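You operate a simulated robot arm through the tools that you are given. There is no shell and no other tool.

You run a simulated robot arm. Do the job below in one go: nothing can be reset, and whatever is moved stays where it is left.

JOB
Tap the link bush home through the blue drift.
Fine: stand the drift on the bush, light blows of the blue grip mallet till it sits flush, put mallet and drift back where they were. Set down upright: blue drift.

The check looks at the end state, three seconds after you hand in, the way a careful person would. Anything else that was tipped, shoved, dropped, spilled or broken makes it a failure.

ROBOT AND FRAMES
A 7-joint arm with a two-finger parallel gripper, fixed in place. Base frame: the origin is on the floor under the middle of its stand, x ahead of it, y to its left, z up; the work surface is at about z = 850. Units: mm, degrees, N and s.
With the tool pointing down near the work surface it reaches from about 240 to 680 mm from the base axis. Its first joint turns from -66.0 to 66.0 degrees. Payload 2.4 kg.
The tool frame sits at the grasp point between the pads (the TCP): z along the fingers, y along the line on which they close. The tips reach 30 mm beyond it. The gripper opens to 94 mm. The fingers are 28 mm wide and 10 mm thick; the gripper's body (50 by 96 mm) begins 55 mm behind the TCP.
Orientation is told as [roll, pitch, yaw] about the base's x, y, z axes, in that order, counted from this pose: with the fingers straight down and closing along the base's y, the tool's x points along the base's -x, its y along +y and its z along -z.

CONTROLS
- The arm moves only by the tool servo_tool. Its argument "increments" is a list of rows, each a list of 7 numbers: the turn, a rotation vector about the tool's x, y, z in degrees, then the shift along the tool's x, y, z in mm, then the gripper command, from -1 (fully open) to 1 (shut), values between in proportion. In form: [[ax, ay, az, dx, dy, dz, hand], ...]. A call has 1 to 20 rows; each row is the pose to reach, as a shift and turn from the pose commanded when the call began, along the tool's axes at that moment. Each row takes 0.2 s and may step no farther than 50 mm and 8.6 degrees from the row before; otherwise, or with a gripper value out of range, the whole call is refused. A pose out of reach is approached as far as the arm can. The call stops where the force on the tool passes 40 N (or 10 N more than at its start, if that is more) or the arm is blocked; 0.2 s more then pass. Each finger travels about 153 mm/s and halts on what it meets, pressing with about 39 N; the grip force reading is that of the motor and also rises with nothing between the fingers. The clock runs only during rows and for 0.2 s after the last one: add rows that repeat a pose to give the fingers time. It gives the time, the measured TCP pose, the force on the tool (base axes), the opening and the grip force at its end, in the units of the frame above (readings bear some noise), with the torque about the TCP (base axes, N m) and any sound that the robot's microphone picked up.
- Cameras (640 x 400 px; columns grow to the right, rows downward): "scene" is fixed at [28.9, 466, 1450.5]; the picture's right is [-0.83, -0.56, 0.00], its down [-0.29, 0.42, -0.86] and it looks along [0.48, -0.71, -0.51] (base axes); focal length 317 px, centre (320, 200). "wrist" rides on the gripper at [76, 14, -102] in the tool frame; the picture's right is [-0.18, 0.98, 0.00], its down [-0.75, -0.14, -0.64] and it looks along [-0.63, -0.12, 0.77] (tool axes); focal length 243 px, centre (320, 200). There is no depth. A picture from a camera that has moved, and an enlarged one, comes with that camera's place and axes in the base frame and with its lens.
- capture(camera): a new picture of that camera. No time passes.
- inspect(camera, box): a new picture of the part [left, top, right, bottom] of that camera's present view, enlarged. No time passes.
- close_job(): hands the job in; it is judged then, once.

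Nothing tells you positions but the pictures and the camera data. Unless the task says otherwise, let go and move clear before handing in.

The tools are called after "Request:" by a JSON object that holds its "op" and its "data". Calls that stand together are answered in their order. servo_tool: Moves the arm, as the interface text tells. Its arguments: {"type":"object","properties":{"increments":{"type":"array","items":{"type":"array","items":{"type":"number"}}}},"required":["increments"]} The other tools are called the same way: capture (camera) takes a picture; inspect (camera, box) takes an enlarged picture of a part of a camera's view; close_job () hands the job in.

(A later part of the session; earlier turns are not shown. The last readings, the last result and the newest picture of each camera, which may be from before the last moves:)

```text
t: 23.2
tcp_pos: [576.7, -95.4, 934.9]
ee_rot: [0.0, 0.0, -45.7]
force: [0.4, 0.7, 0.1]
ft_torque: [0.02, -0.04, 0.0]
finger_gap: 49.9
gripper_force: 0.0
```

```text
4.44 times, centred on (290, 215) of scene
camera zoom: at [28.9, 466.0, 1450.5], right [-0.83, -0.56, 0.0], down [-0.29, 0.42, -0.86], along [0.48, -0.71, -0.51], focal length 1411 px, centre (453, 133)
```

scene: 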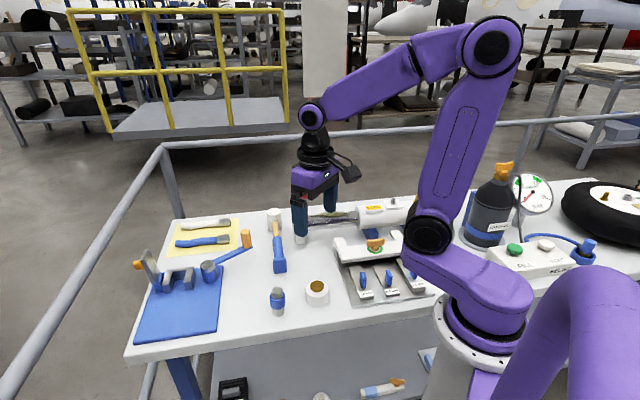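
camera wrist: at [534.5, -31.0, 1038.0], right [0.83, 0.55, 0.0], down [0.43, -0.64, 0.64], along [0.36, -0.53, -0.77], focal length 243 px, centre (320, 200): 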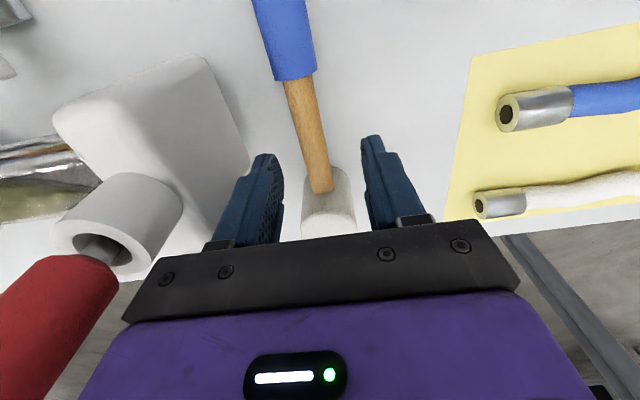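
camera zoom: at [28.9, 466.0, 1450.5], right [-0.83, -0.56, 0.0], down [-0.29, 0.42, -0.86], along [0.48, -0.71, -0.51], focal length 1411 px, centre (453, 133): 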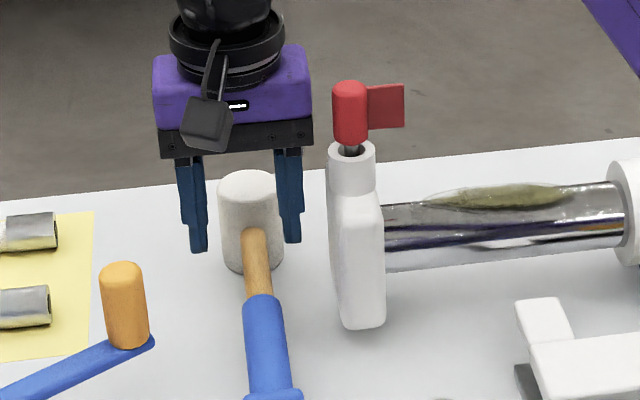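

The remaining gap to the collar looks like about 8 mm in the scene view, as computed. I'll descend to the handle.

Request:
{"op": "servo_tool", "data": {"increments": [[0, 0, 0, 0, 0.5, 15, -0.06], [0, 0, 0, 0, 0.5, 30, -0.06], [0, 0, 0, 0, 0.5, 42, -0.06], [0, 0, 0, 0, 0.5, 48, -0.06], [0, 0, 0, 0, 0.5, 48, -0.06]]}}

Request:
{"op": "capture", "data": {"camera": "wrist"}}

Request:
{"op": "inspect", "data": {"camera": "scene", "box": [250, 170, 330, 260]}}

```text
t: 24.4
tcp_pos: [578.2, -96.3, 888.0]
ee_rot: [0.0, 0.0, -45.7]
force: [-0.3, 0.6, 0.4]
ft_torque: [0.02, 0.01, 0.01]
finger_gap: 50.0
gripper_force: 0.0
```

```text
taken
camera wrist: at [535.1, -31.4, 990.2], right [0.83, 0.55, 0.0], down [0.42, -0.64, 0.64], along [0.36, -0.53, -0.77], focal length 243 px, centre (320, 200)
```

wrist: 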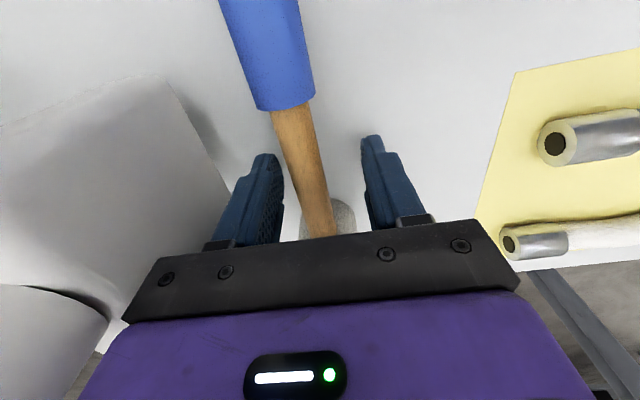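

```text
4.44 times, centred on (290, 215) of scene
camera zoom: at [28.9, 466.0, 1450.5], right [-0.83, -0.56, 0.0], down [-0.29, 0.42, -0.86], along [0.48, -0.71, -0.51], focal length 1411 px, centre (453, 133)
```

zoom: 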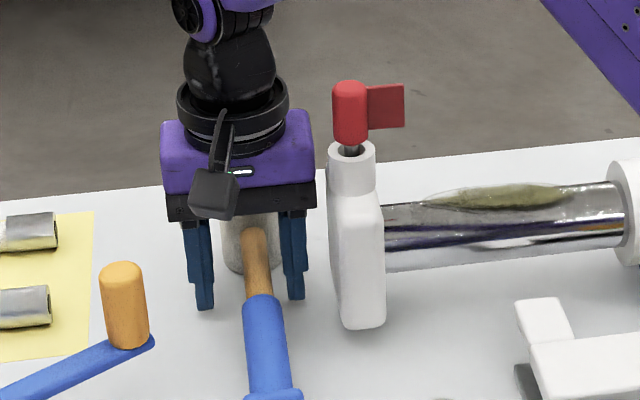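

The jaws straddle the wooden handle with clear gaps, so I'll close slowly.

Request:
{"op": "servo_tool", "data": {"increments": [[0, 0, 0, 0, 0, 0, 0.2], [0, 0, 0, 0, 0, 0, 0.4], [0, 0, 0, 0, 0, 0, 0.5], [0, 0, 0, 0, 0, 0, 0.6], [0, 0, 0, 0, 0, 0, 0.8], [0, 0, 0, 0, 0, 0, 1], [0, 0, 0, 0, 0, 0, 1], [0, 0, 0, 0, 0, 0, 1]]}}

Request:
{"op": "capture", "data": {"camera": "wrist"}}

Request:
{"op": "inspect", "data": {"camera": "scene", "box": [250, 170, 330, 280]}}

```text
t: 26.2
tcp_pos: [577.8, -97.2, 888.5]
ee_rot: [0.1, -0.1, -45.7]
force: [-9.2, -10.6, 18.1]
ft_torque: [-0.01, 0.14, 0.29]
finger_gap: 21.5
gripper_force: 38.8
```

```text
taken
camera wrist: at [534.9, -32.3, 990.9], right [0.83, 0.55, 0.0], down [0.42, -0.64, 0.64], along [0.36, -0.54, -0.77], focal length 243 px, centre (320, 200)
```

wrist: 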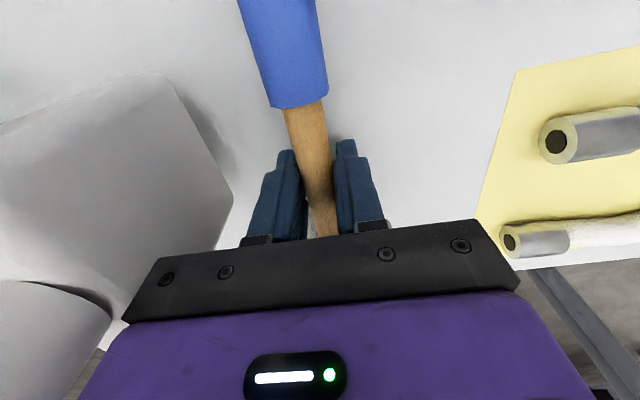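

```text
3.64 times, centred on (290, 225) of scene
camera zoom: at [28.3, 465.8, 1450.6], right [-0.83, -0.56, 0.0], down [-0.29, 0.42, -0.86], along [0.48, -0.71, -0.51], focal length 1154 px, centre (429, 109)
```

zoom: 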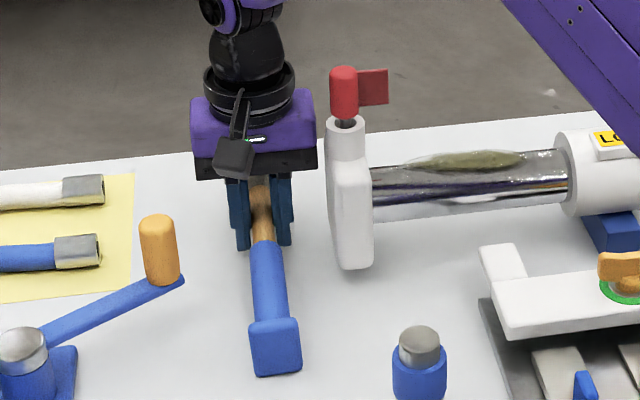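

The handle is gripped (gap 21.5). I'll lift a little and see whether the mallet stays level.

Request:
{"op": "servo_tool", "data": {"increments": [[0, 0, 0, 0, 0, -5, 1], [0, 0, 0, 0, 0, -10, 1], [0, 0, 0, 0, 0, -15, 1], [0, 0, 0, 0, 0, -20, 1], [0, 0, 0, 0, 0, -20, 1]]}}

Request:
{"op": "capture", "data": {"camera": "wrist"}}

Request:
{"op": "inspect", "data": {"camera": "scene", "box": [250, 170, 330, 280]}}

```text
t: 27.4
tcp_pos: [576.4, -96.8, 909.4]
ee_rot: [0.0, 0.0, -45.7]
force: [0.0, 0.0, -4.5]
ft_torque: [0.03, -0.02, -0.01]
finger_gap: 21.3
gripper_force: 39.0
```

```text
taken
camera wrist: at [534.1, -31.1, 1011.1], right [0.83, 0.55, 0.0], down [0.43, -0.64, 0.64], along [0.36, -0.53, -0.77], focal length 243 px, centre (320, 200)
```

wrist: 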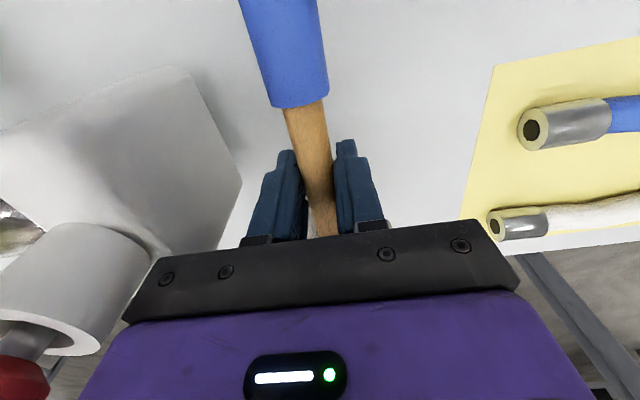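

```text
3.64 times, centred on (290, 225) of scene
camera zoom: at [29.0, 466.0, 1450.5], right [-0.83, -0.56, 0.0], down [-0.29, 0.42, -0.86], along [0.48, -0.71, -0.51], focal length 1154 px, centre (429, 109)
```

zoom: 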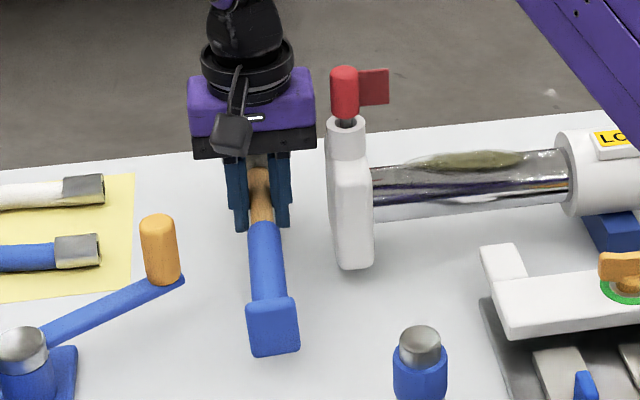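

The mallet hangs level, weighs about 0.45 kg and shows no torque, so the grip is near its balance point. I'll raise it straight up above the valve height.

Request:
{"op": "servo_tool", "data": {"increments": [[0, 0, 0, 0, 0, -20, 1], [0, 0, 0, 0, 0, -45, 1], [0, 0, 0, 0, 0, -75, 1], [0, 0, 0, 0, 0, -105, 1], [0, 0, 0, 0, 0, -135, 1], [0, 0, 0, 0, 0, -165, 1], [0, 0, 0, 0, 0, -187, 1], [0, 0, 0, 0, 0, -187, 1]]}}

Request:
{"op": "capture", "data": {"camera": "wrist"}}

Request:
{"op": "capture", "data": {"camera": "scene"}}

```text
t: 29.2
tcp_pos: [578.2, -95.5, 1094.5]
ee_rot: [0.0, 0.0, -45.7]
force: [-0.2, 0.8, -5.8]
ft_torque: [0.04, 0.05, 0.01]
finger_gap: 21.5
gripper_force: 39.2
```

```text
taken
camera wrist: at [536.2, -31.1, 1197.4], right [0.83, 0.55, 0.0], down [0.43, -0.64, 0.64], along [0.36, -0.53, -0.77], focal length 243 px, centre (320, 200)
```

wrist: 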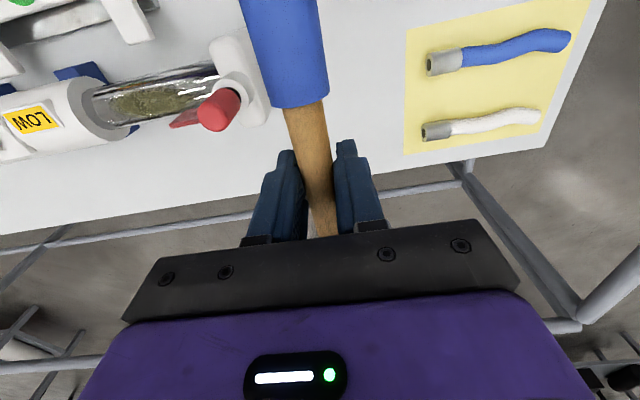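

```text
taken
```

scene: 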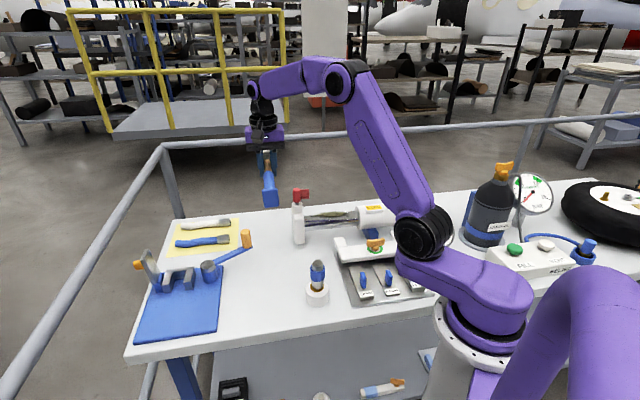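

Next I'll carry the mallet at this height over to the drift.

Request:
{"op": "servo_tool", "data": {"increments": [[0, 0, 0, 20, -6, 0, 1], [0, 0, 0, 50, -15, 0, 1], [0, 0, 0, 85, -25, 0, 1], [0, 0, 0, 120, -35, 0, 1], [0, 0, 0, 155, -45, 0, 1], [0, 0, 0, 190, -55, 0, 1], [0, 0, 0, 225, -65, 0, 1], [0, 0, 0, 260, -75, 0, 1], [0, 0, 0, 290, -84, 0, 1], [0, 0, 0, 309.2, -89.2, 0, 1], [0, 0, 0, 309.2, -89.2, 0, 1], [0, 0, 0, 309.2, -89.2, 0, 1]]}}

Request:
{"op": "capture", "data": {"camera": "wrist"}}

Request:
{"op": "capture", "data": {"camera": "scene"}}

Request:
{"op": "inspect", "data": {"camera": "scene", "box": [260, 180, 380, 310]}}

```text
t: 31.8
tcp_pos: [295.7, 63.3, 1096.5]
ee_rot: [0.0, 0.1, -45.7]
force: [-0.4, 0.0, -4.3]
ft_torque: [-0.02, 0.01, 0.02]
finger_gap: 21.8
gripper_force: 39.4
```

```text
taken
camera wrist: at [254.3, 128.1, 1197.9], right [0.83, 0.55, 0.0], down [0.43, -0.64, 0.64], along [0.36, -0.53, -0.77], focal length 243 px, centre (320, 200)
```

wrist: 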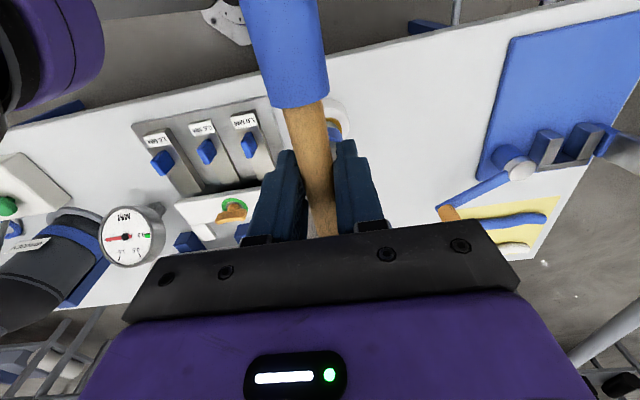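

```text
taken
```

scene: 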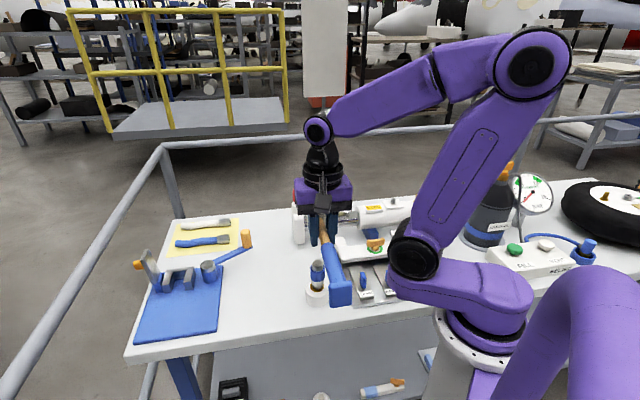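

```text
3.08 times, centred on (320, 245) of scene
camera zoom: at [28.9, 466.0, 1450.5], right [-0.83, -0.56, 0.0], down [-0.29, 0.42, -0.86], along [0.48, -0.71, -0.51], focal length 977 px, centre (320, 62)
```

zoom: 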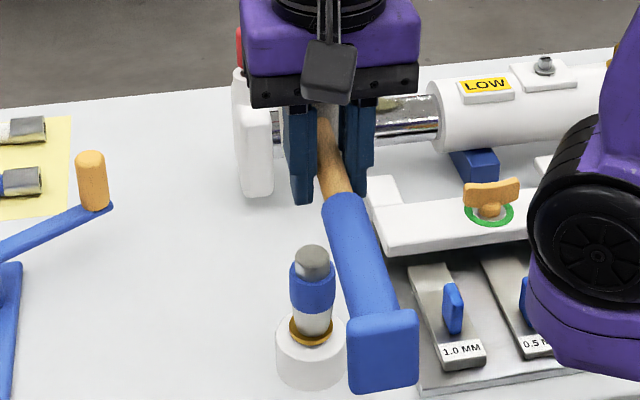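

The mallet is in place above the drift, with its head centre computed at about (337.7, 21.7) against the drift top at (337.5, 21). I'll lower it to about 12 mm above contact and look.

Request:
{"op": "servo_tool", "data": {"increments": [[0, 0, 0, 0, 0, 25, 1], [0, 0, 0, 0, 0, 50, 1], [0, 0, 0, 0, 0, 70, 1], [0, 0, 0, 0, 0, 81, 1], [0, 0, 0, 0, 0, 81, 1]]}}

Request:
{"op": "capture", "data": {"camera": "wrist"}}

Request:
{"op": "inspect", "data": {"camera": "scene", "box": [270, 200, 370, 310]}}

```text
t: 33.0
tcp_pos: [297.7, 63.8, 1014.9]
ee_rot: [-0.1, 0.0, -45.6]
force: [0.3, -0.2, -4.5]
ft_torque: [0.01, 0.04, -0.03]
finger_gap: 21.7
gripper_force: 38.9
```

```text
taken
camera wrist: at [254.9, 127.2, 1117.2], right [0.83, 0.56, 0.0], down [0.43, -0.64, 0.64], along [0.36, -0.53, -0.77], focal length 243 px, centre (320, 200)
```

wrist: 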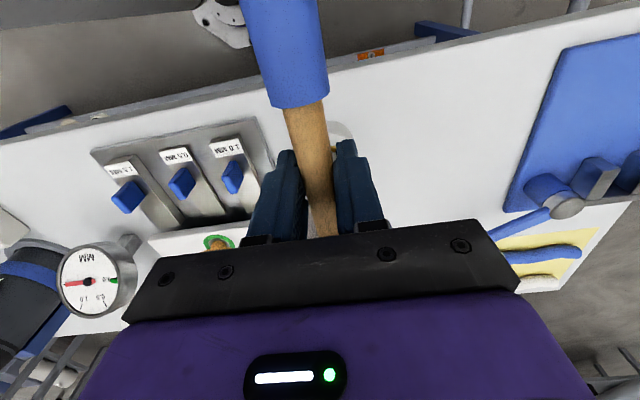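

```text
3.64 times, centred on (320, 255) of scene
camera zoom: at [28.9, 466.0, 1450.5], right [-0.83, -0.56, 0.0], down [-0.29, 0.42, -0.86], along [0.48, -0.71, -0.51], focal length 1154 px, centre (320, 0)
```

zoom: 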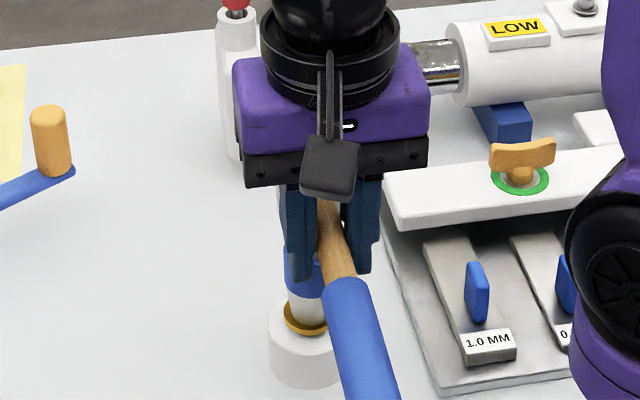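

Computed and seen positions agree. I'll find the contact height gently, coming down in small steps.

Request:
{"op": "servo_tool", "data": {"increments": [[0, 0, 0, 0, 0, 3, 1], [0, 0, 0, 0, 0, 6, 1], [0, 0, 0, 0, 0, 9, 1], [0, 0, 0, 0, 0, 9, 1]]}}

```text
t: 34.0
tcp_pos: [297.8, 64.7, 1005.3]
ee_rot: [0.0, 0.0, -45.7]
force: [-0.2, 0.9, -5.2]
ft_torque: [-0.01, 0.03, -0.02]
finger_gap: 21.8
gripper_force: 39.4
```

Request:
{"op": "servo_tool", "data": {"increments": [[0, 0, 0, 0, 0, 1, 1], [0, 0, 0, 0, 0, 2, 1], [0, 0, 0, 0, 0, 2, 1]]}}

```text
t: 34.8
tcp_pos: [297.9, 63.0, 1004.1]
ee_rot: [0.2, -0.1, -45.7]
force: [-0.9, 1.0, 5.3]
ft_torque: [-0.19, -0.44, 0.04]
finger_gap: 21.2
gripper_force: 38.4
```

Contact was found at about TCP z 1004 with a light 10 N push. I'll check that the drift is still straight.

Request:
{"op": "inspect", "data": {"camera": "scene", "box": [285, 245, 345, 310]}}

Request:
{"op": "inspect", "data": {"camera": "wrist", "box": [270, 90, 390, 190]}}

```text
6.15 times, centred on (315, 278) of scene
camera zoom: at [28.8, 466.0, 1450.5], right [-0.83, -0.56, 0.0], down [-0.29, 0.42, -0.86], along [0.48, -0.71, -0.51], focal length 1953 px, centre (351, -277)
```

zoom: 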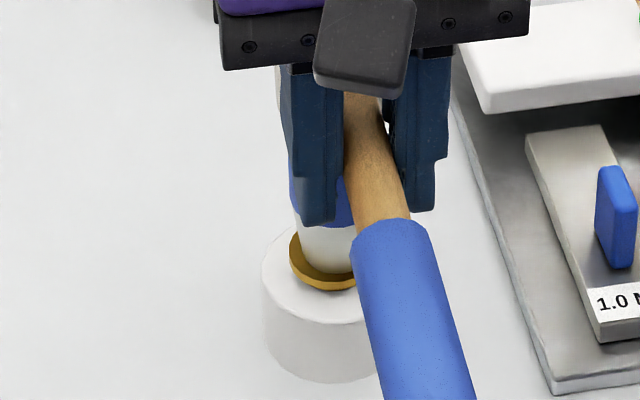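

```text
4.00 times, centred on (330, 140) of wrist
camera zoom: at [255.4, 127.5, 1105.9], right [0.83, 0.56, 0.0], down [0.42, -0.64, 0.64], along [0.36, -0.53, -0.77], focal length 970 px, centre (280, 440)
```

zoom: 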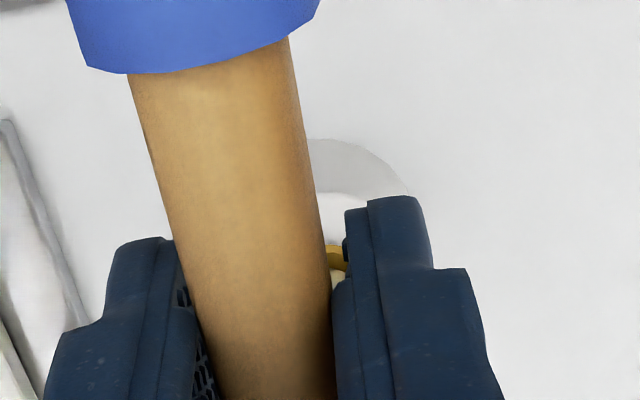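

The drift is straight, and the sliver of the head I can see matches the computed position. First light blow: lift 20 mm, tap down and rebound.

Request:
{"op": "servo_tool", "data": {"increments": [[0, 0, 0, 0, 0, -10, 1], [0, 0, 0, 0, 0, -20, 1], [0, 0, 0, 0, 0, -20, 1], [0, 0, 0, 0, 0, 1, 1], [0, 0, 0, 0, 0, -10, 1], [0, 0, 0, 0, 0, -10, 1]]}}

Request:
{"op": "inspect", "data": {"camera": "scene", "box": [285, 245, 345, 310]}}

```text
t: 36.2
tcp_pos: [297.2, 62.9, 1014.8]
ee_rot: [0.0, 0.0, -45.8]
force: [0.3, -0.2, -4.3]
ft_torque: [0.03, 0.02, 0.02]
finger_gap: 21.3
gripper_force: 39.1
```

```text
6.15 times, centred on (315, 278) of scene
camera zoom: at [28.9, 466.0, 1450.5], right [-0.83, -0.56, 0.0], down [-0.29, 0.42, -0.86], along [0.48, -0.71, -0.51], focal length 1953 px, centre (351, -277)
```

zoom: 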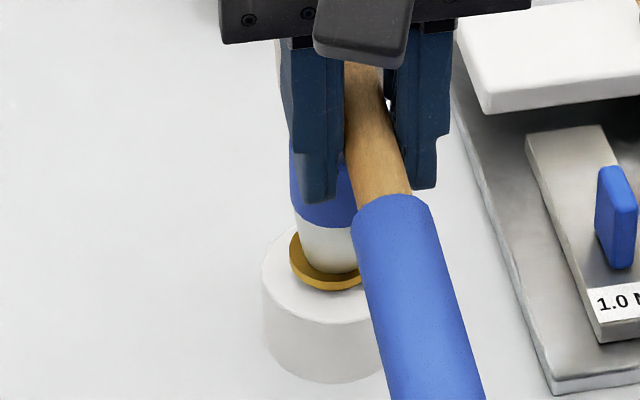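

That tap was too soft to register a sound. I'll strike a bit faster from a higher lift.

Request:
{"op": "servo_tool", "data": {"increments": [[0, 0, 0, 0, 0, -12, 1], [0, 0, 0, 0, 0, -24, 1], [0, 0, 0, 0, 0, -24, 1], [0, 0, 0, 0, 0, 11, 1], [0, 0, 0, 0, 0, 0, 1], [0, 0, 0, 0, 0, 0, 1]]}}

Request:
{"op": "inspect", "data": {"camera": "scene", "box": [285, 245, 345, 310]}}

```text
t: 37.6
tcp_pos: [299.5, 63.2, 1013.1]
ee_rot: [-0.1, 0.0, -45.7]
force: [-0.3, -0.1, -4.2]
ft_torque: [0.03, 0.02, -0.01]
finger_gap: 21.4
gripper_force: 38.5
```

```text
6.15 times, centred on (315, 278) of scene
camera zoom: at [28.9, 466.0, 1450.5], right [-0.83, -0.56, 0.0], down [-0.29, 0.42, -0.86], along [0.48, -0.71, -0.51], focal length 1953 px, centre (351, -277)
```

zoom: 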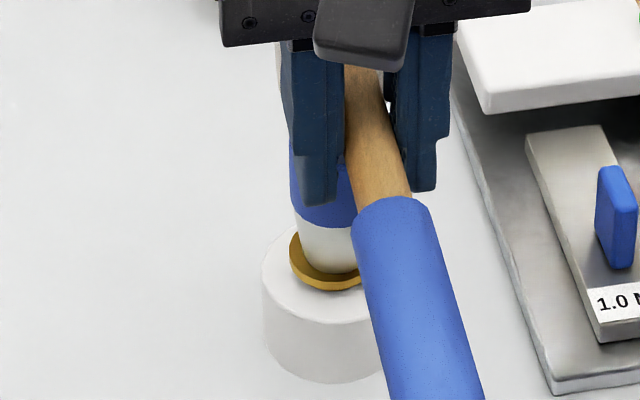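

The rebound probably came before the arm reached the bottom of the stroke. I'll hold the bottom row for one step so the blow lands.

Request:
{"op": "servo_tool", "data": {"increments": [[0, 0, 0, 0, 0, -15, 1], [0, 0, 0, 0, 0, -30, 1], [0, 0, 0, 0, 0, -30, 1], [0, 0, 0, 0, 0, 12, 1], [0, 0, 0, 0, 0, 12, 1], [0, 0, 0, 0, 0, 0, 1], [0, 0, 0, 0, 0, 0, 1]]}}

Request:
{"op": "inspect", "data": {"camera": "scene", "box": [285, 245, 345, 310]}}

```text
t: 39.2
tcp_pos: [298.5, 62.6, 1011.6]
ee_rot: [0.0, -0.1, -45.7]
force: [0.6, -0.6, -4.6]
ft_torque: [-0.01, -0.01, 0.02]
finger_gap: 21.1
gripper_force: 38.9
```

```text
6.15 times, centred on (315, 278) of scene
camera zoom: at [28.9, 466.0, 1450.5], right [-0.83, -0.56, 0.0], down [-0.29, 0.42, -0.86], along [0.48, -0.71, -0.51], focal length 1953 px, centre (351, -277)
```

zoom: 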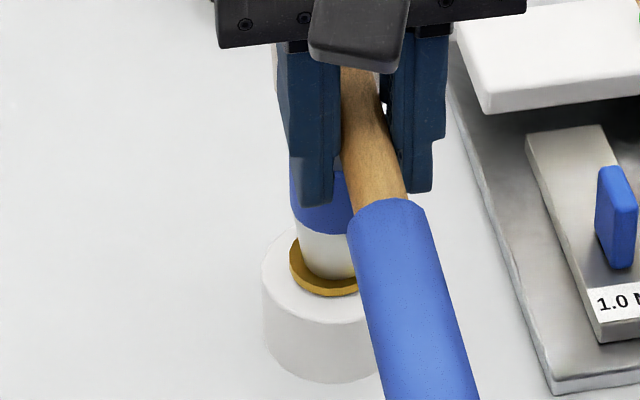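

The bush went down by a couple of millimetres. I'll look closely before the next blow.

Request:
{"op": "inspect", "data": {"camera": "scene", "box": [300, 275, 330, 305]}}

Request:
{"op": "inspect", "data": {"camera": "wrist", "box": [300, 110, 390, 170]}}

```text
13.33 times, centred on (315, 290) of scene
camera zoom: at [28.9, 466.0, 1450.5], right [-0.83, -0.56, 0.0], down [-0.29, 0.42, -0.86], along [0.48, -0.71, -0.51], focal length 4232 px, centre (387, -1000)
```

zoom: 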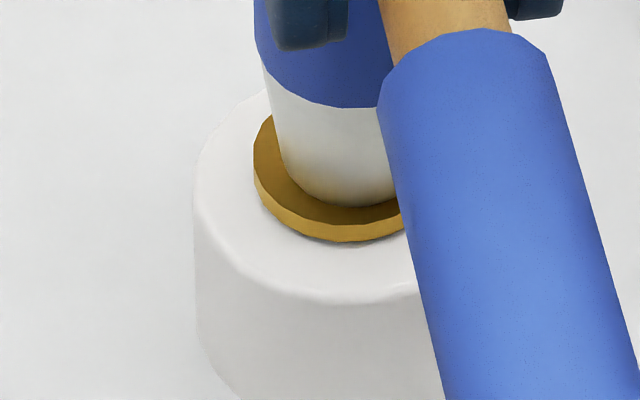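

```text
6.67 times, centred on (345, 140) of wrist
camera zoom: at [256.6, 127.8, 1114.2], right [0.83, 0.55, 0.0], down [0.43, -0.64, 0.64], along [0.36, -0.53, -0.77], focal length 1618 px, centre (153, 600)
```

zoom: 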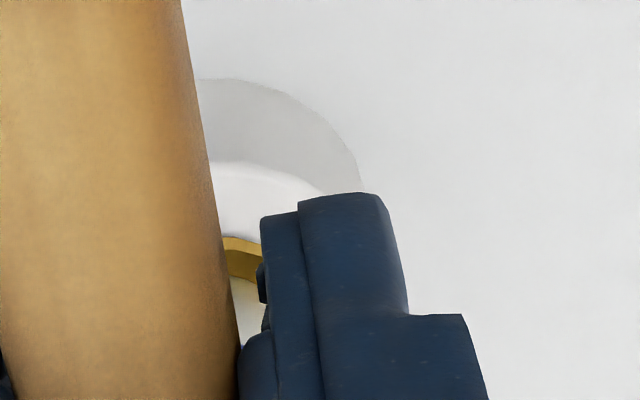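

The bush face has come down about 3 mm, from z 893.5 to about 890.5, and is still proud. I'll give another light blow, a little deeper.

Request:
{"op": "servo_tool", "data": {"increments": [[0, 0, 0, 0, 0, -14, 1], [0, 0, 0, 0, 0, -27, 1], [0, 0, 0, 0, 0, -27, 1], [0, 0, 0, 0, 0, 14.5, 1], [0, 0, 0, 0, 0, 14.5, 1], [0, 0, 0, 0, 0, 0, 1], [0, 0, 0, 0, 0, 0, 1]]}}

Request:
{"op": "inspect", "data": {"camera": "scene", "box": [285, 245, 345, 310]}}

Request:
{"op": "inspect", "data": {"camera": "scene", "box": [300, 275, 330, 305]}}

```text
t: 40.8
tcp_pos: [297.1, 62.0, 1014.2]
ee_rot: [-0.1, 0.0, -45.8]
force: [0.0, -0.3, -4.1]
ft_torque: [0.01, -0.01, -0.02]
finger_gap: 21.5
gripper_force: 39.0
```

```text
6.15 times, centred on (315, 278) of scene
camera zoom: at [28.9, 466.0, 1450.5], right [-0.83, -0.56, 0.0], down [-0.29, 0.42, -0.86], along [0.48, -0.71, -0.51], focal length 1953 px, centre (351, -277)
```

zoom: 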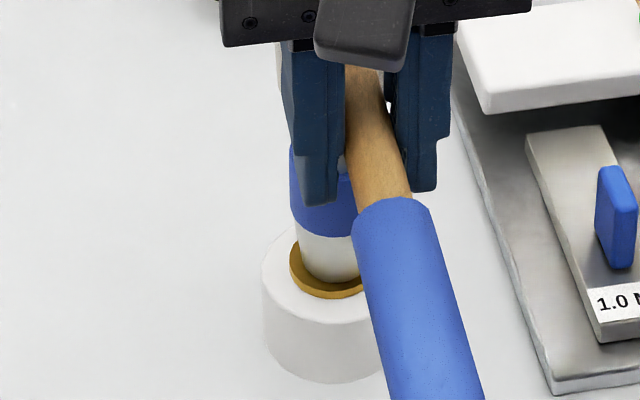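

```text
13.33 times, centred on (315, 290) of scene
camera zoom: at [28.9, 466.0, 1450.5], right [-0.83, -0.56, 0.0], down [-0.29, 0.42, -0.86], along [0.48, -0.71, -0.51], focal length 4232 px, centre (387, -1000)
```

zoom: 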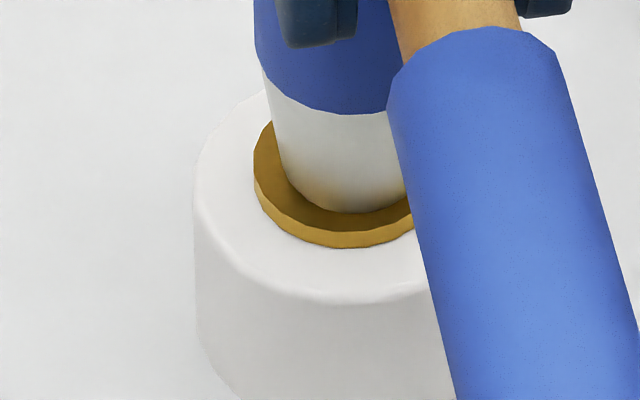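

It went down another 1.5 mm or so. I'll continue with another blow, a little deeper.

Request:
{"op": "servo_tool", "data": {"increments": [[0, 0, 0, 0, 0, -14, 1], [0, 0, 0, 0, 0, -28, 1], [0, 0, 0, 0, 0, -28, 1], [0, 0, 0, 0, 0, 17, 1], [0, 0, 0, 0, 0, 17, 1], [0, 0, 0, 0, 0, 0, 1], [0, 0, 0, 0, 0, 0, 1]]}}

Request:
{"op": "inspect", "data": {"camera": "scene", "box": [285, 245, 345, 310]}}

Request:
{"op": "inspect", "data": {"camera": "scene", "box": [300, 275, 330, 305]}}

```text
t: 42.4
tcp_pos: [297.1, 60.4, 1012.4]
ee_rot: [0.0, -0.1, -45.7]
force: [-0.4, 0.1, -5.0]
ft_torque: [-0.01, 0.05, 0.0]
finger_gap: 21.4
gripper_force: 38.8
```

```text
6.15 times, centred on (315, 278) of scene
camera zoom: at [28.9, 466.0, 1450.5], right [-0.83, -0.56, 0.0], down [-0.29, 0.42, -0.86], along [0.48, -0.71, -0.51], focal length 1953 px, centre (351, -277)
```

zoom: 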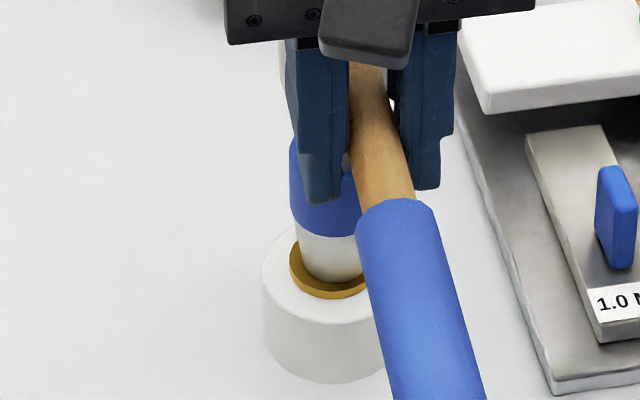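

```text
13.33 times, centred on (315, 290) of scene
camera zoom: at [28.9, 466.0, 1450.5], right [-0.83, -0.56, 0.0], down [-0.29, 0.42, -0.86], along [0.48, -0.71, -0.51], focal length 4232 px, centre (387, -1000)
```

zoom: 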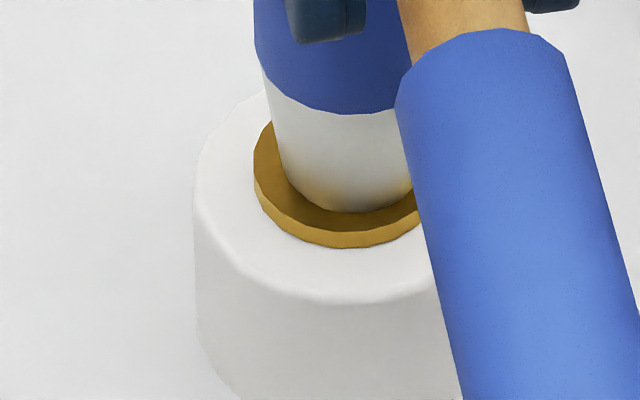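

No further movement from that blow. I'll look very closely at the bush edge to see whether it is already home.

Request:
{"op": "inspect", "data": {"camera": "scene", "box": [304, 282, 324, 302]}}

Request:
{"op": "inspect", "data": {"camera": "wrist", "box": [320, 110, 380, 160]}}

```text
16.00 times, centred on (314, 292) of scene
camera zoom: at [28.9, 466.0, 1450.5], right [-0.83, -0.56, 0.0], down [-0.29, 0.42, -0.86], along [0.48, -0.71, -0.51], focal length 5078 px, centre (416, -1272)
```

zoom: 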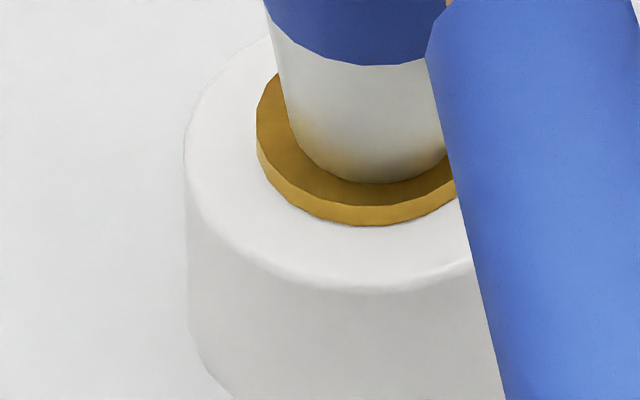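

```text
8.00 times, centred on (350, 135) of wrist
camera zoom: at [255.0, 125.6, 1114.9], right [0.83, 0.55, 0.0], down [0.43, -0.64, 0.64], along [0.36, -0.53, -0.77], focal length 1941 px, centre (80, 720)
```

zoom: 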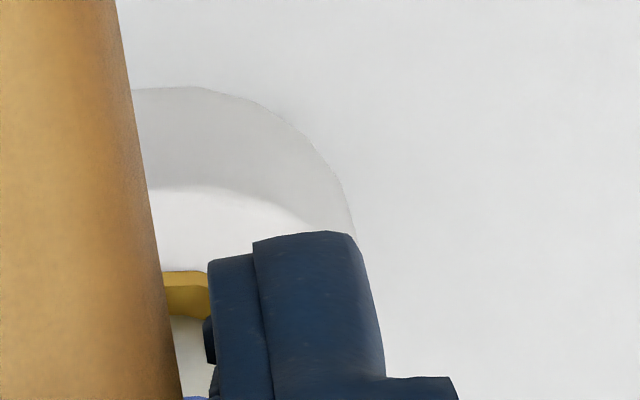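

The bush turns out to be flanged. Its underside now measures z 884.0, the same as the ring's top face, with no dark gap left. I'll give one more light blow to confirm it no longer moves.

Request:
{"op": "servo_tool", "data": {"increments": [[0, 0, 0, 0, 0, -14, 1], [0, 0, 0, 0, 0, -29, 1], [0, 0, 0, 0, 0, -29, 1], [0, 0, 0, 0, 0, 18, 1], [0, 0, 0, 0, 0, 18, 1], [0, 0, 0, 0, 0, 0, 1], [0, 0, 0, 0, 0, 0, 1]]}}

Request:
{"op": "inspect", "data": {"camera": "scene", "box": [285, 245, 345, 310]}}

Request:
{"op": "inspect", "data": {"camera": "scene", "box": [304, 282, 324, 302]}}

```text
t: 44.0
tcp_pos: [298.6, 62.0, 1014.2]
ee_rot: [0.0, 0.0, -45.8]
force: [-0.7, 0.1, -3.9]
ft_torque: [0.02, 0.03, -0.02]
finger_gap: 21.7
gripper_force: 39.7
```

```text
6.15 times, centred on (315, 278) of scene
camera zoom: at [28.9, 466.0, 1450.5], right [-0.83, -0.56, 0.0], down [-0.29, 0.42, -0.86], along [0.48, -0.71, -0.51], focal length 1953 px, centre (351, -277)
```

zoom: 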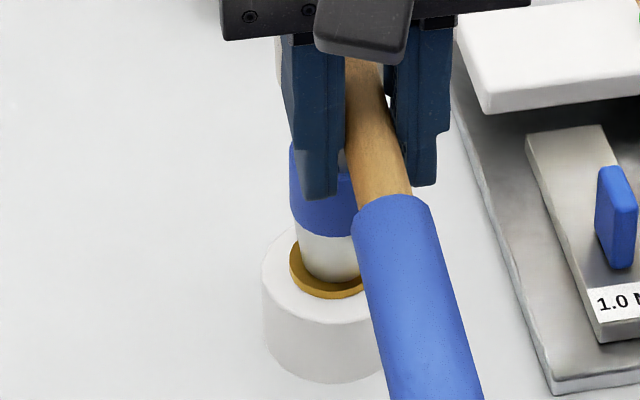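

```text
16.00 times, centred on (314, 292) of scene
camera zoom: at [28.9, 466.0, 1450.5], right [-0.83, -0.56, 0.0], down [-0.29, 0.42, -0.86], along [0.48, -0.71, -0.51], focal length 5078 px, centre (416, -1272)
```

zoom: 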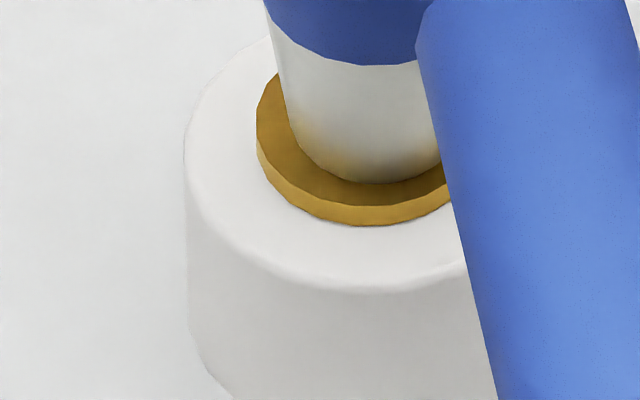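

Nothing moved with that blow. To be sure the mallet hasn't slipped in the grip and the blow really landed, I'll do a slow contact check.

Request:
{"op": "servo_tool", "data": {"increments": [[0, 0, 0, 0, 0, 4, 1], [0, 0, 0, 0, 0, 8, 1], [0, 0, 0, 0, 0, 11, 1], [0, 0, 0, 0, 0, 12, 1], [0, 0, 0, 0, 0, 12, 1]]}}

Request:
{"op": "servo_tool", "data": {"increments": [[0, 0, 0, 0, 0, 1, 1], [0, 0, 0, 0, 0, 1, 1]]}}

Request:
{"op": "servo_tool", "data": {"increments": [[0, 0, 0, 0, 0, 1, 1], [0, 0, 0, 0, 0, 1, 1]]}}

```text
t: 45.2
tcp_pos: [298.1, 62.2, 1001.1]
ee_rot: [0.0, -0.1, -45.7]
force: [0.0, -0.7, -3.6]
ft_torque: [0.0, 0.04, -0.02]
finger_gap: 21.3
gripper_force: 38.9
```

```text
t: 45.8
tcp_pos: [297.5, 63.3, 1001.3]
ee_rot: [0.1, 0.0, -45.7]
force: [-0.1, 0.1, -3.7]
ft_torque: [0.02, 0.02, 0.02]
finger_gap: 21.3
gripper_force: 38.8
```

```text
t: 46.4
tcp_pos: [297.6, 63.9, 998.6]
ee_rot: [-0.1, 0.1, -45.7]
force: [0.2, 0.5, -4.5]
ft_torque: [0.03, 0.02, 0.0]
finger_gap: 21.3
gripper_force: 38.8
```

Request:
{"op": "servo_tool", "data": {"increments": [[0, 0, 0, 0, 0, 1, 1], [0, 0, 0, 0, 0, 1, 1]]}}

Request:
{"op": "servo_tool", "data": {"increments": [[0, 0, 0, 0, 0, 1, 1], [0, 0, 0, 0, 0, 1, 1]]}}

```text
t: 47.0
tcp_pos: [297.1, 63.8, 999.2]
ee_rot: [0.1, 0.0, -45.8]
force: [0.6, 1.0, -5.0]
ft_torque: [0.01, 0.03, 0.05]
finger_gap: 21.5
gripper_force: 38.5
```

```text
t: 47.6
tcp_pos: [297.4, 63.3, 998.7]
ee_rot: [0.1, -0.1, -45.6]
force: [-2.6, 2.7, 10.7]
ft_torque: [-0.35, -0.46, -0.02]
finger_gap: 21.1
gripper_force: 39.0
```

Contact is firm and about 6 mm lower than at the start, so the last blows did land and the bush is at its stop. I'll raise the mallet and look at the bush without obstruction.

Request:
{"op": "servo_tool", "data": {"increments": [[0, 0, 0, 0, 0, -5, 1], [0, 0, 0, 0, 0, -25, 1], [0, 0, 0, 0, 0, -55, 1], [0, 0, 0, 0, 0, -85, 1], [0, 0, 0, 0, 0, -98, 1], [0, 0, 0, -40, 0, -98, 1], [0, 0, 0, -80, 0, -98, 1], [0, 0, 0, -120, 0, -98, 1], [0, 0, 0, -120, 0, -98, 1]]}}

Request:
{"op": "inspect", "data": {"camera": "scene", "box": [285, 245, 345, 310]}}

Request:
{"op": "inspect", "data": {"camera": "scene", "box": [302, 278, 330, 302]}}

Request:
{"op": "capture", "data": {"camera": "wrist"}}

Request:
{"op": "capture", "data": {"camera": "scene"}}

```text
t: 49.6
tcp_pos: [382.1, -23.0, 1093.8]
ee_rot: [0.0, 0.0, -45.6]
force: [0.0, 0.2, -5.3]
ft_torque: [0.03, 0.04, -0.03]
finger_gap: 21.3
gripper_force: 39.2
```

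```text
6.15 times, centred on (315, 278) of scene
camera zoom: at [29.0, 465.9, 1450.5], right [-0.83, -0.56, 0.0], down [-0.29, 0.42, -0.86], along [0.48, -0.71, -0.51], focal length 1953 px, centre (351, -277)
```

zoom: 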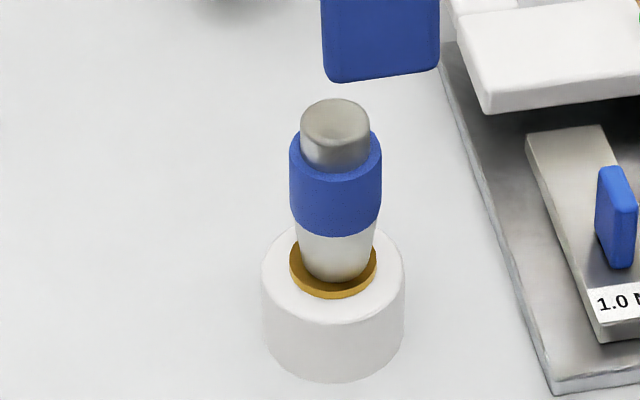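

```text
16.00 times, centred on (316, 290) of scene
camera zoom: at [29.0, 465.9, 1450.5], right [-0.83, -0.56, 0.0], down [-0.29, 0.42, -0.86], along [0.48, -0.71, -0.51], focal length 5078 px, centre (384, -1240)
```

zoom: 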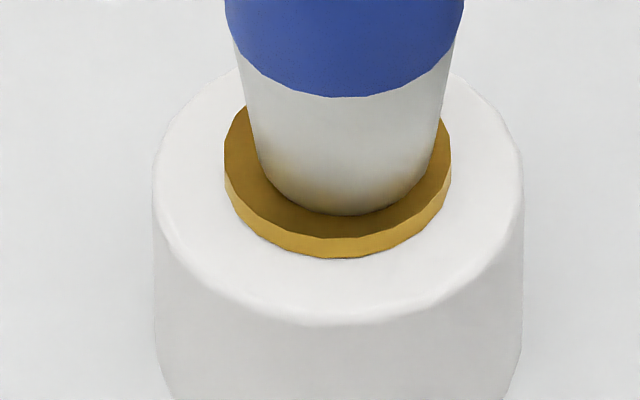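

```text
taken
camera wrist: at [339.3, 41.5, 1196.6], right [0.83, 0.56, 0.0], down [0.43, -0.64, 0.64], along [0.36, -0.53, -0.77], focal length 243 px, centre (320, 200)
```

wrist: 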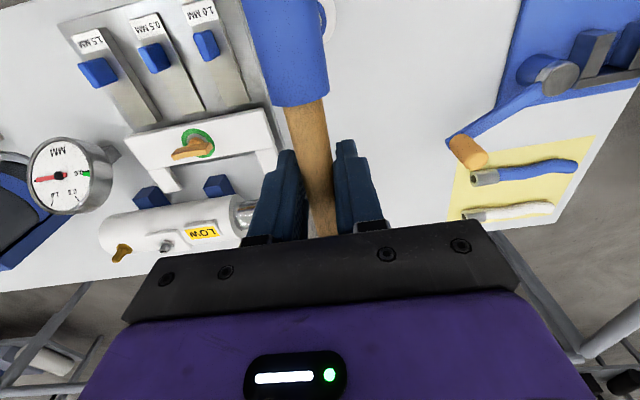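

```text
taken
```

scene: 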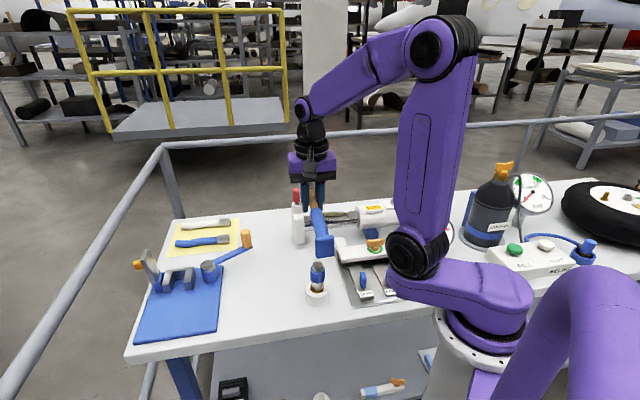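

The bush flange now sits down on the ring face and the drift is still upright. I'll take the mallet back to above its old place, staying above the valve height.

Request:
{"op": "servo_tool", "data": {"increments": [[0, 0, 0, -20, 9, 0, 1], [0, 0, 0, -55, 25, 0, 1], [0, 0, 0, -90, 41, 0, 1], [0, 0, 0, -125, 57, 0, 1], [0, 0, 0, -160, 73, 0, 1], [0, 0, 0, -189.2, 86.7, 0, 1], [0, 0, 0, -189.2, 86.7, 0, 1], [0, 0, 0, -189.2, 86.7, 0, 1]]}}

Request:
{"op": "capture", "data": {"camera": "wrist"}}

Request:
{"op": "inspect", "data": {"camera": "scene", "box": [230, 130, 350, 260]}}

```text
t: 51.4
tcp_pos: [575.9, -98.5, 1096.2]
ee_rot: [0.0, 0.0, -45.7]
force: [-0.3, -1.2, -5.0]
ft_torque: [0.02, 0.03, -0.01]
finger_gap: 21.0
gripper_force: 39.0
```

```text
taken
camera wrist: at [533.6, -33.1, 1198.4], right [0.83, 0.55, 0.0], down [0.43, -0.64, 0.64], along [0.36, -0.53, -0.77], focal length 243 px, centre (320, 200)
```

wrist: 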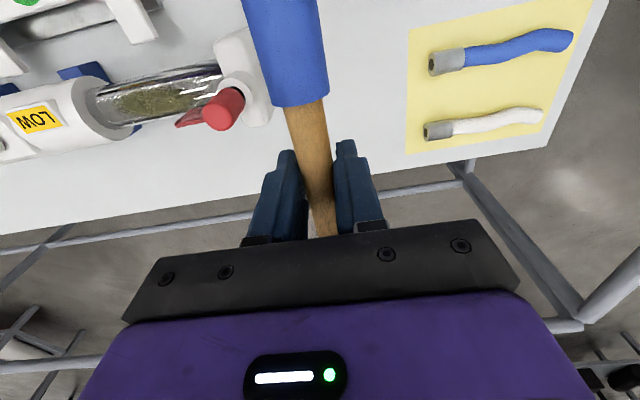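

```text
3.08 times, centred on (290, 195) of scene
camera zoom: at [29.0, 465.9, 1450.5], right [-0.83, -0.56, 0.0], down [-0.29, 0.42, -0.86], along [0.48, -0.71, -0.51], focal length 977 px, centre (412, 215)
```

zoom: 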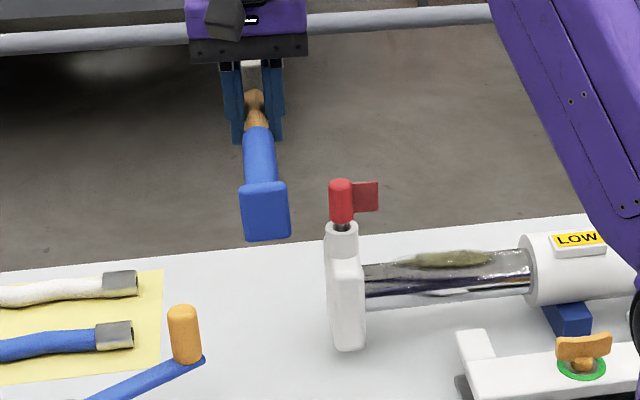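

The mallet is above its place with the same side clearance as before. I'll lower it part way and check next to the valve.

Request:
{"op": "servo_tool", "data": {"increments": [[0, 0, 0, 0, 0, 30, 1], [0, 0, 0, 0, 0, 60, 1], [0, 0, 0, 0, 0, 90, 1], [0, 0, 0, 0, 0, 105, 1], [0, 0, 0, 0, 0, 105, 1]]}}

Request:
{"op": "capture", "data": {"camera": "wrist"}}

Request:
{"op": "inspect", "data": {"camera": "scene", "box": [250, 170, 330, 260]}}

```text
t: 52.6
tcp_pos: [576.7, -97.5, 990.3]
ee_rot: [0.0, 0.1, -45.7]
force: [-1.2, -0.4, -3.8]
ft_torque: [0.02, 0.01, -0.02]
finger_gap: 20.9
gripper_force: 38.4
```

```text
taken
camera wrist: at [533.6, -33.0, 1092.4], right [0.83, 0.55, 0.0], down [0.43, -0.64, 0.64], along [0.36, -0.53, -0.77], focal length 243 px, centre (320, 200)
```

wrist: 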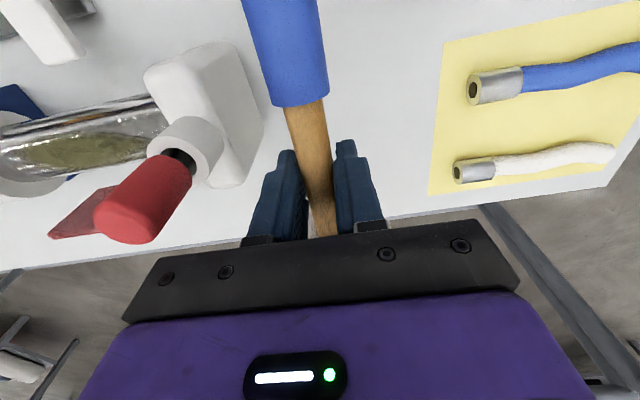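

```text
4.44 times, centred on (290, 215) of scene
camera zoom: at [29.0, 466.0, 1450.5], right [-0.83, -0.56, 0.0], down [-0.29, 0.42, -0.86], along [0.48, -0.71, -0.51], focal length 1411 px, centre (453, 133)
```

zoom: 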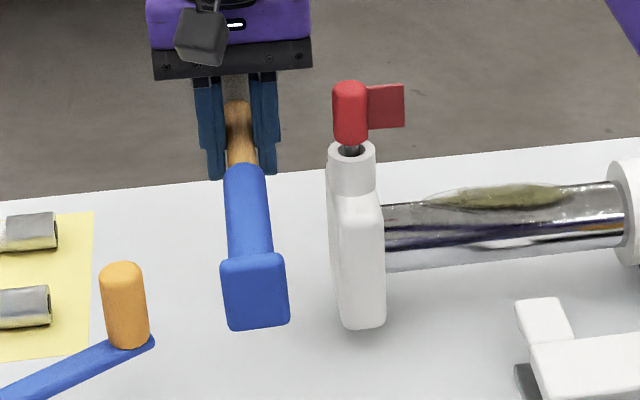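

Clearance is about 5 mm, so I'll shift 1.5 mm away from the collar to be safe and lower to just above the table.

Request:
{"op": "servo_tool", "data": {"increments": [[0, 0, 0, 0, 1.5, 5, 1], [0, 0, 0, 0, 1.5, 25, 1], [0, 0, 0, 0, 1.5, 45, 1], [0, 0, 0, 0, 1.5, 65, 1], [0, 0, 0, 0, 1.5, 80, 1], [0, 0, 0, 0, 1.5, 92, 1], [0, 0, 0, 0, 1.5, 92, 1]]}}

Request:
{"op": "inspect", "data": {"camera": "scene", "box": [250, 190, 330, 280]}}

```text
t: 54.2
tcp_pos: [575.9, -98.0, 899.1]
ee_rot: [0.0, 0.1, -45.7]
force: [0.2, -0.4, -4.9]
ft_torque: [0.02, 0.04, 0.0]
finger_gap: 21.0
gripper_force: 38.5
```

```text
4.44 times, centred on (290, 235) of scene
camera zoom: at [29.0, 466.0, 1450.5], right [-0.83, -0.56, 0.0], down [-0.29, 0.42, -0.86], along [0.48, -0.71, -0.51], focal length 1411 px, centre (453, 44)
```

zoom: 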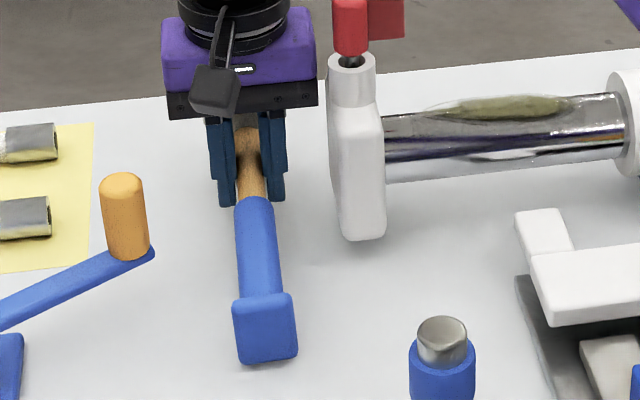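

Request:
{"op": "servo_tool", "data": {"increments": [[0, 0, 0, 0, 0, 2, 1], [0, 0, 0, 0, 0, 4, 1], [0, 0, 0, 0, 0, 4, 1]]}}

Request:
{"op": "servo_tool", "data": {"increments": [[0, 0, 0, 0, 0, 1, 1], [0, 0, 0, 0, 0, 2, 1], [0, 0, 0, 0, 0, 2, 1]]}}

```text
t: 55.0
tcp_pos: [577.5, -96.8, 893.6]
ee_rot: [0.0, 0.0, -45.6]
force: [0.4, 0.0, -4.6]
ft_torque: [0.04, 0.02, 0.02]
finger_gap: 21.2
gripper_force: 38.8
```

```text
t: 55.8
tcp_pos: [575.8, -96.6, 892.8]
ee_rot: [0.0, 0.0, -45.7]
force: [-1.2, -0.1, -0.7]
ft_torque: [0.47, 0.41, 0.13]
finger_gap: 21.2
gripper_force: 39.0
```

The grip end touches first, because the head tipped up slightly in the jaws during the blows. I'll keep lowering gently so the mallet turns back level between the pads.

Request:
{"op": "servo_tool", "data": {"increments": [[0, 0, 0, 0, 0, 1, 1], [0, 0, 0, 0, 0, 2, 1], [0, 0, 0, 0, 0, 2, 1]]}}

Request:
{"op": "servo_tool", "data": {"increments": [[0, 0, 0, 0, 0, 1, 1], [0, 0, 0, 0, 0, 1, 1]]}}

Request:
{"op": "inspect", "data": {"camera": "scene", "box": [250, 190, 330, 280]}}

```text
t: 56.6
tcp_pos: [577.9, -97.7, 892.5]
ee_rot: [0.1, -0.1, -45.9]
force: [3.8, -4.3, 1.9]
ft_torque: [0.66, 0.47, -0.06]
finger_gap: 21.0
gripper_force: 39.1
```

```text
t: 57.2
tcp_pos: [577.6, -96.5, 889.8]
ee_rot: [-0.1, 0.1, -45.7]
force: [-0.9, -2.9, 4.8]
ft_torque: [0.15, 0.03, -0.02]
finger_gap: 20.8
gripper_force: 39.2
```

```text
4.44 times, centred on (290, 235) of scene
camera zoom: at [28.8, 465.9, 1450.5], right [-0.83, -0.56, 0.0], down [-0.29, 0.42, -0.86], along [0.48, -0.71, -0.51], focal length 1411 px, centre (453, 44)
```

zoom: 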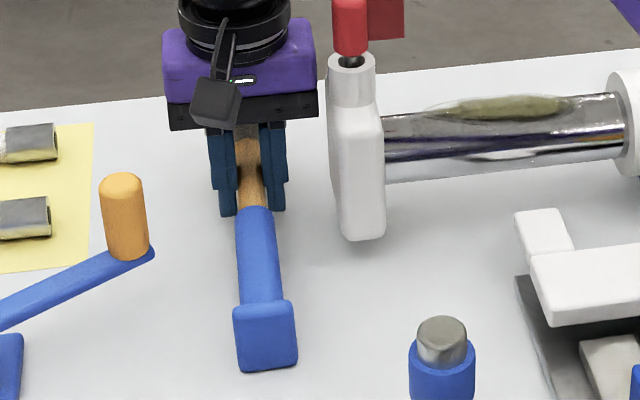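

The head and the grip end now both carry weight, so the mallet is down. I'll open slowly, only half way because of the clevis.

Request:
{"op": "servo_tool", "data": {"increments": [[0, 0, 0, 0, 0, 0, 0.7], [0, 0, 0, 0, 0, 0, 0.55], [0, 0, 0, 0, 0, 0, 0.5], [0, 0, 0, 0, 0, 0, 0.4], [0, 0, 0, 0, 0, 0, 0.2], [0, 0, 0, 0, 0, 0, -0.06], [0, 0, 0, 0, 0, 0, -0.06]]}}

Request:
{"op": "capture", "data": {"camera": "wrist"}}

Request:
{"op": "inspect", "data": {"camera": "scene", "box": [250, 190, 330, 280]}}

```text
t: 58.8
tcp_pos: [576.6, -96.5, 890.3]
ee_rot: [0.0, 0.0, -45.7]
force: [-0.3, -0.2, -0.1]
ft_torque: [0.03, 0.02, 0.04]
finger_gap: 49.9
gripper_force: 0.1
```

```text
taken
camera wrist: at [534.1, -32.0, 991.9], right [0.83, 0.55, 0.0], down [0.43, -0.64, 0.64], along [0.36, -0.53, -0.77], focal length 243 px, centre (320, 200)
```

wrist: 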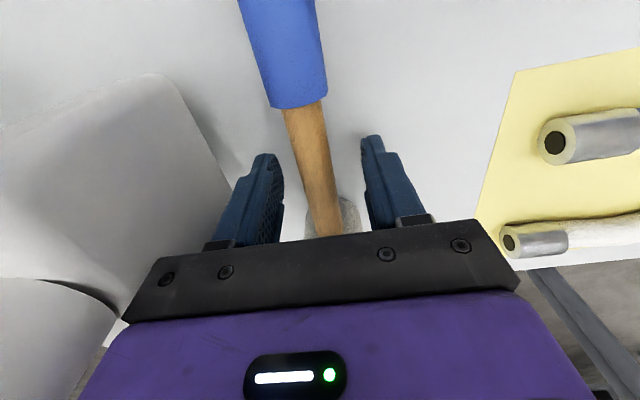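

```text
4.44 times, centred on (290, 235) of scene
camera zoom: at [28.9, 466.0, 1450.5], right [-0.83, -0.56, 0.0], down [-0.29, 0.42, -0.86], along [0.48, -0.71, -0.51], focal length 1411 px, centre (453, 44)
```

zoom: 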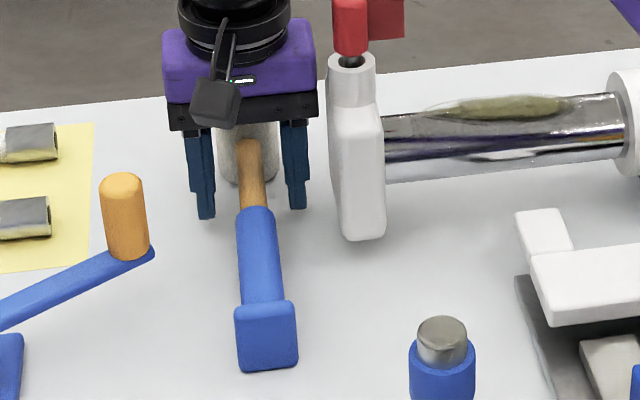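

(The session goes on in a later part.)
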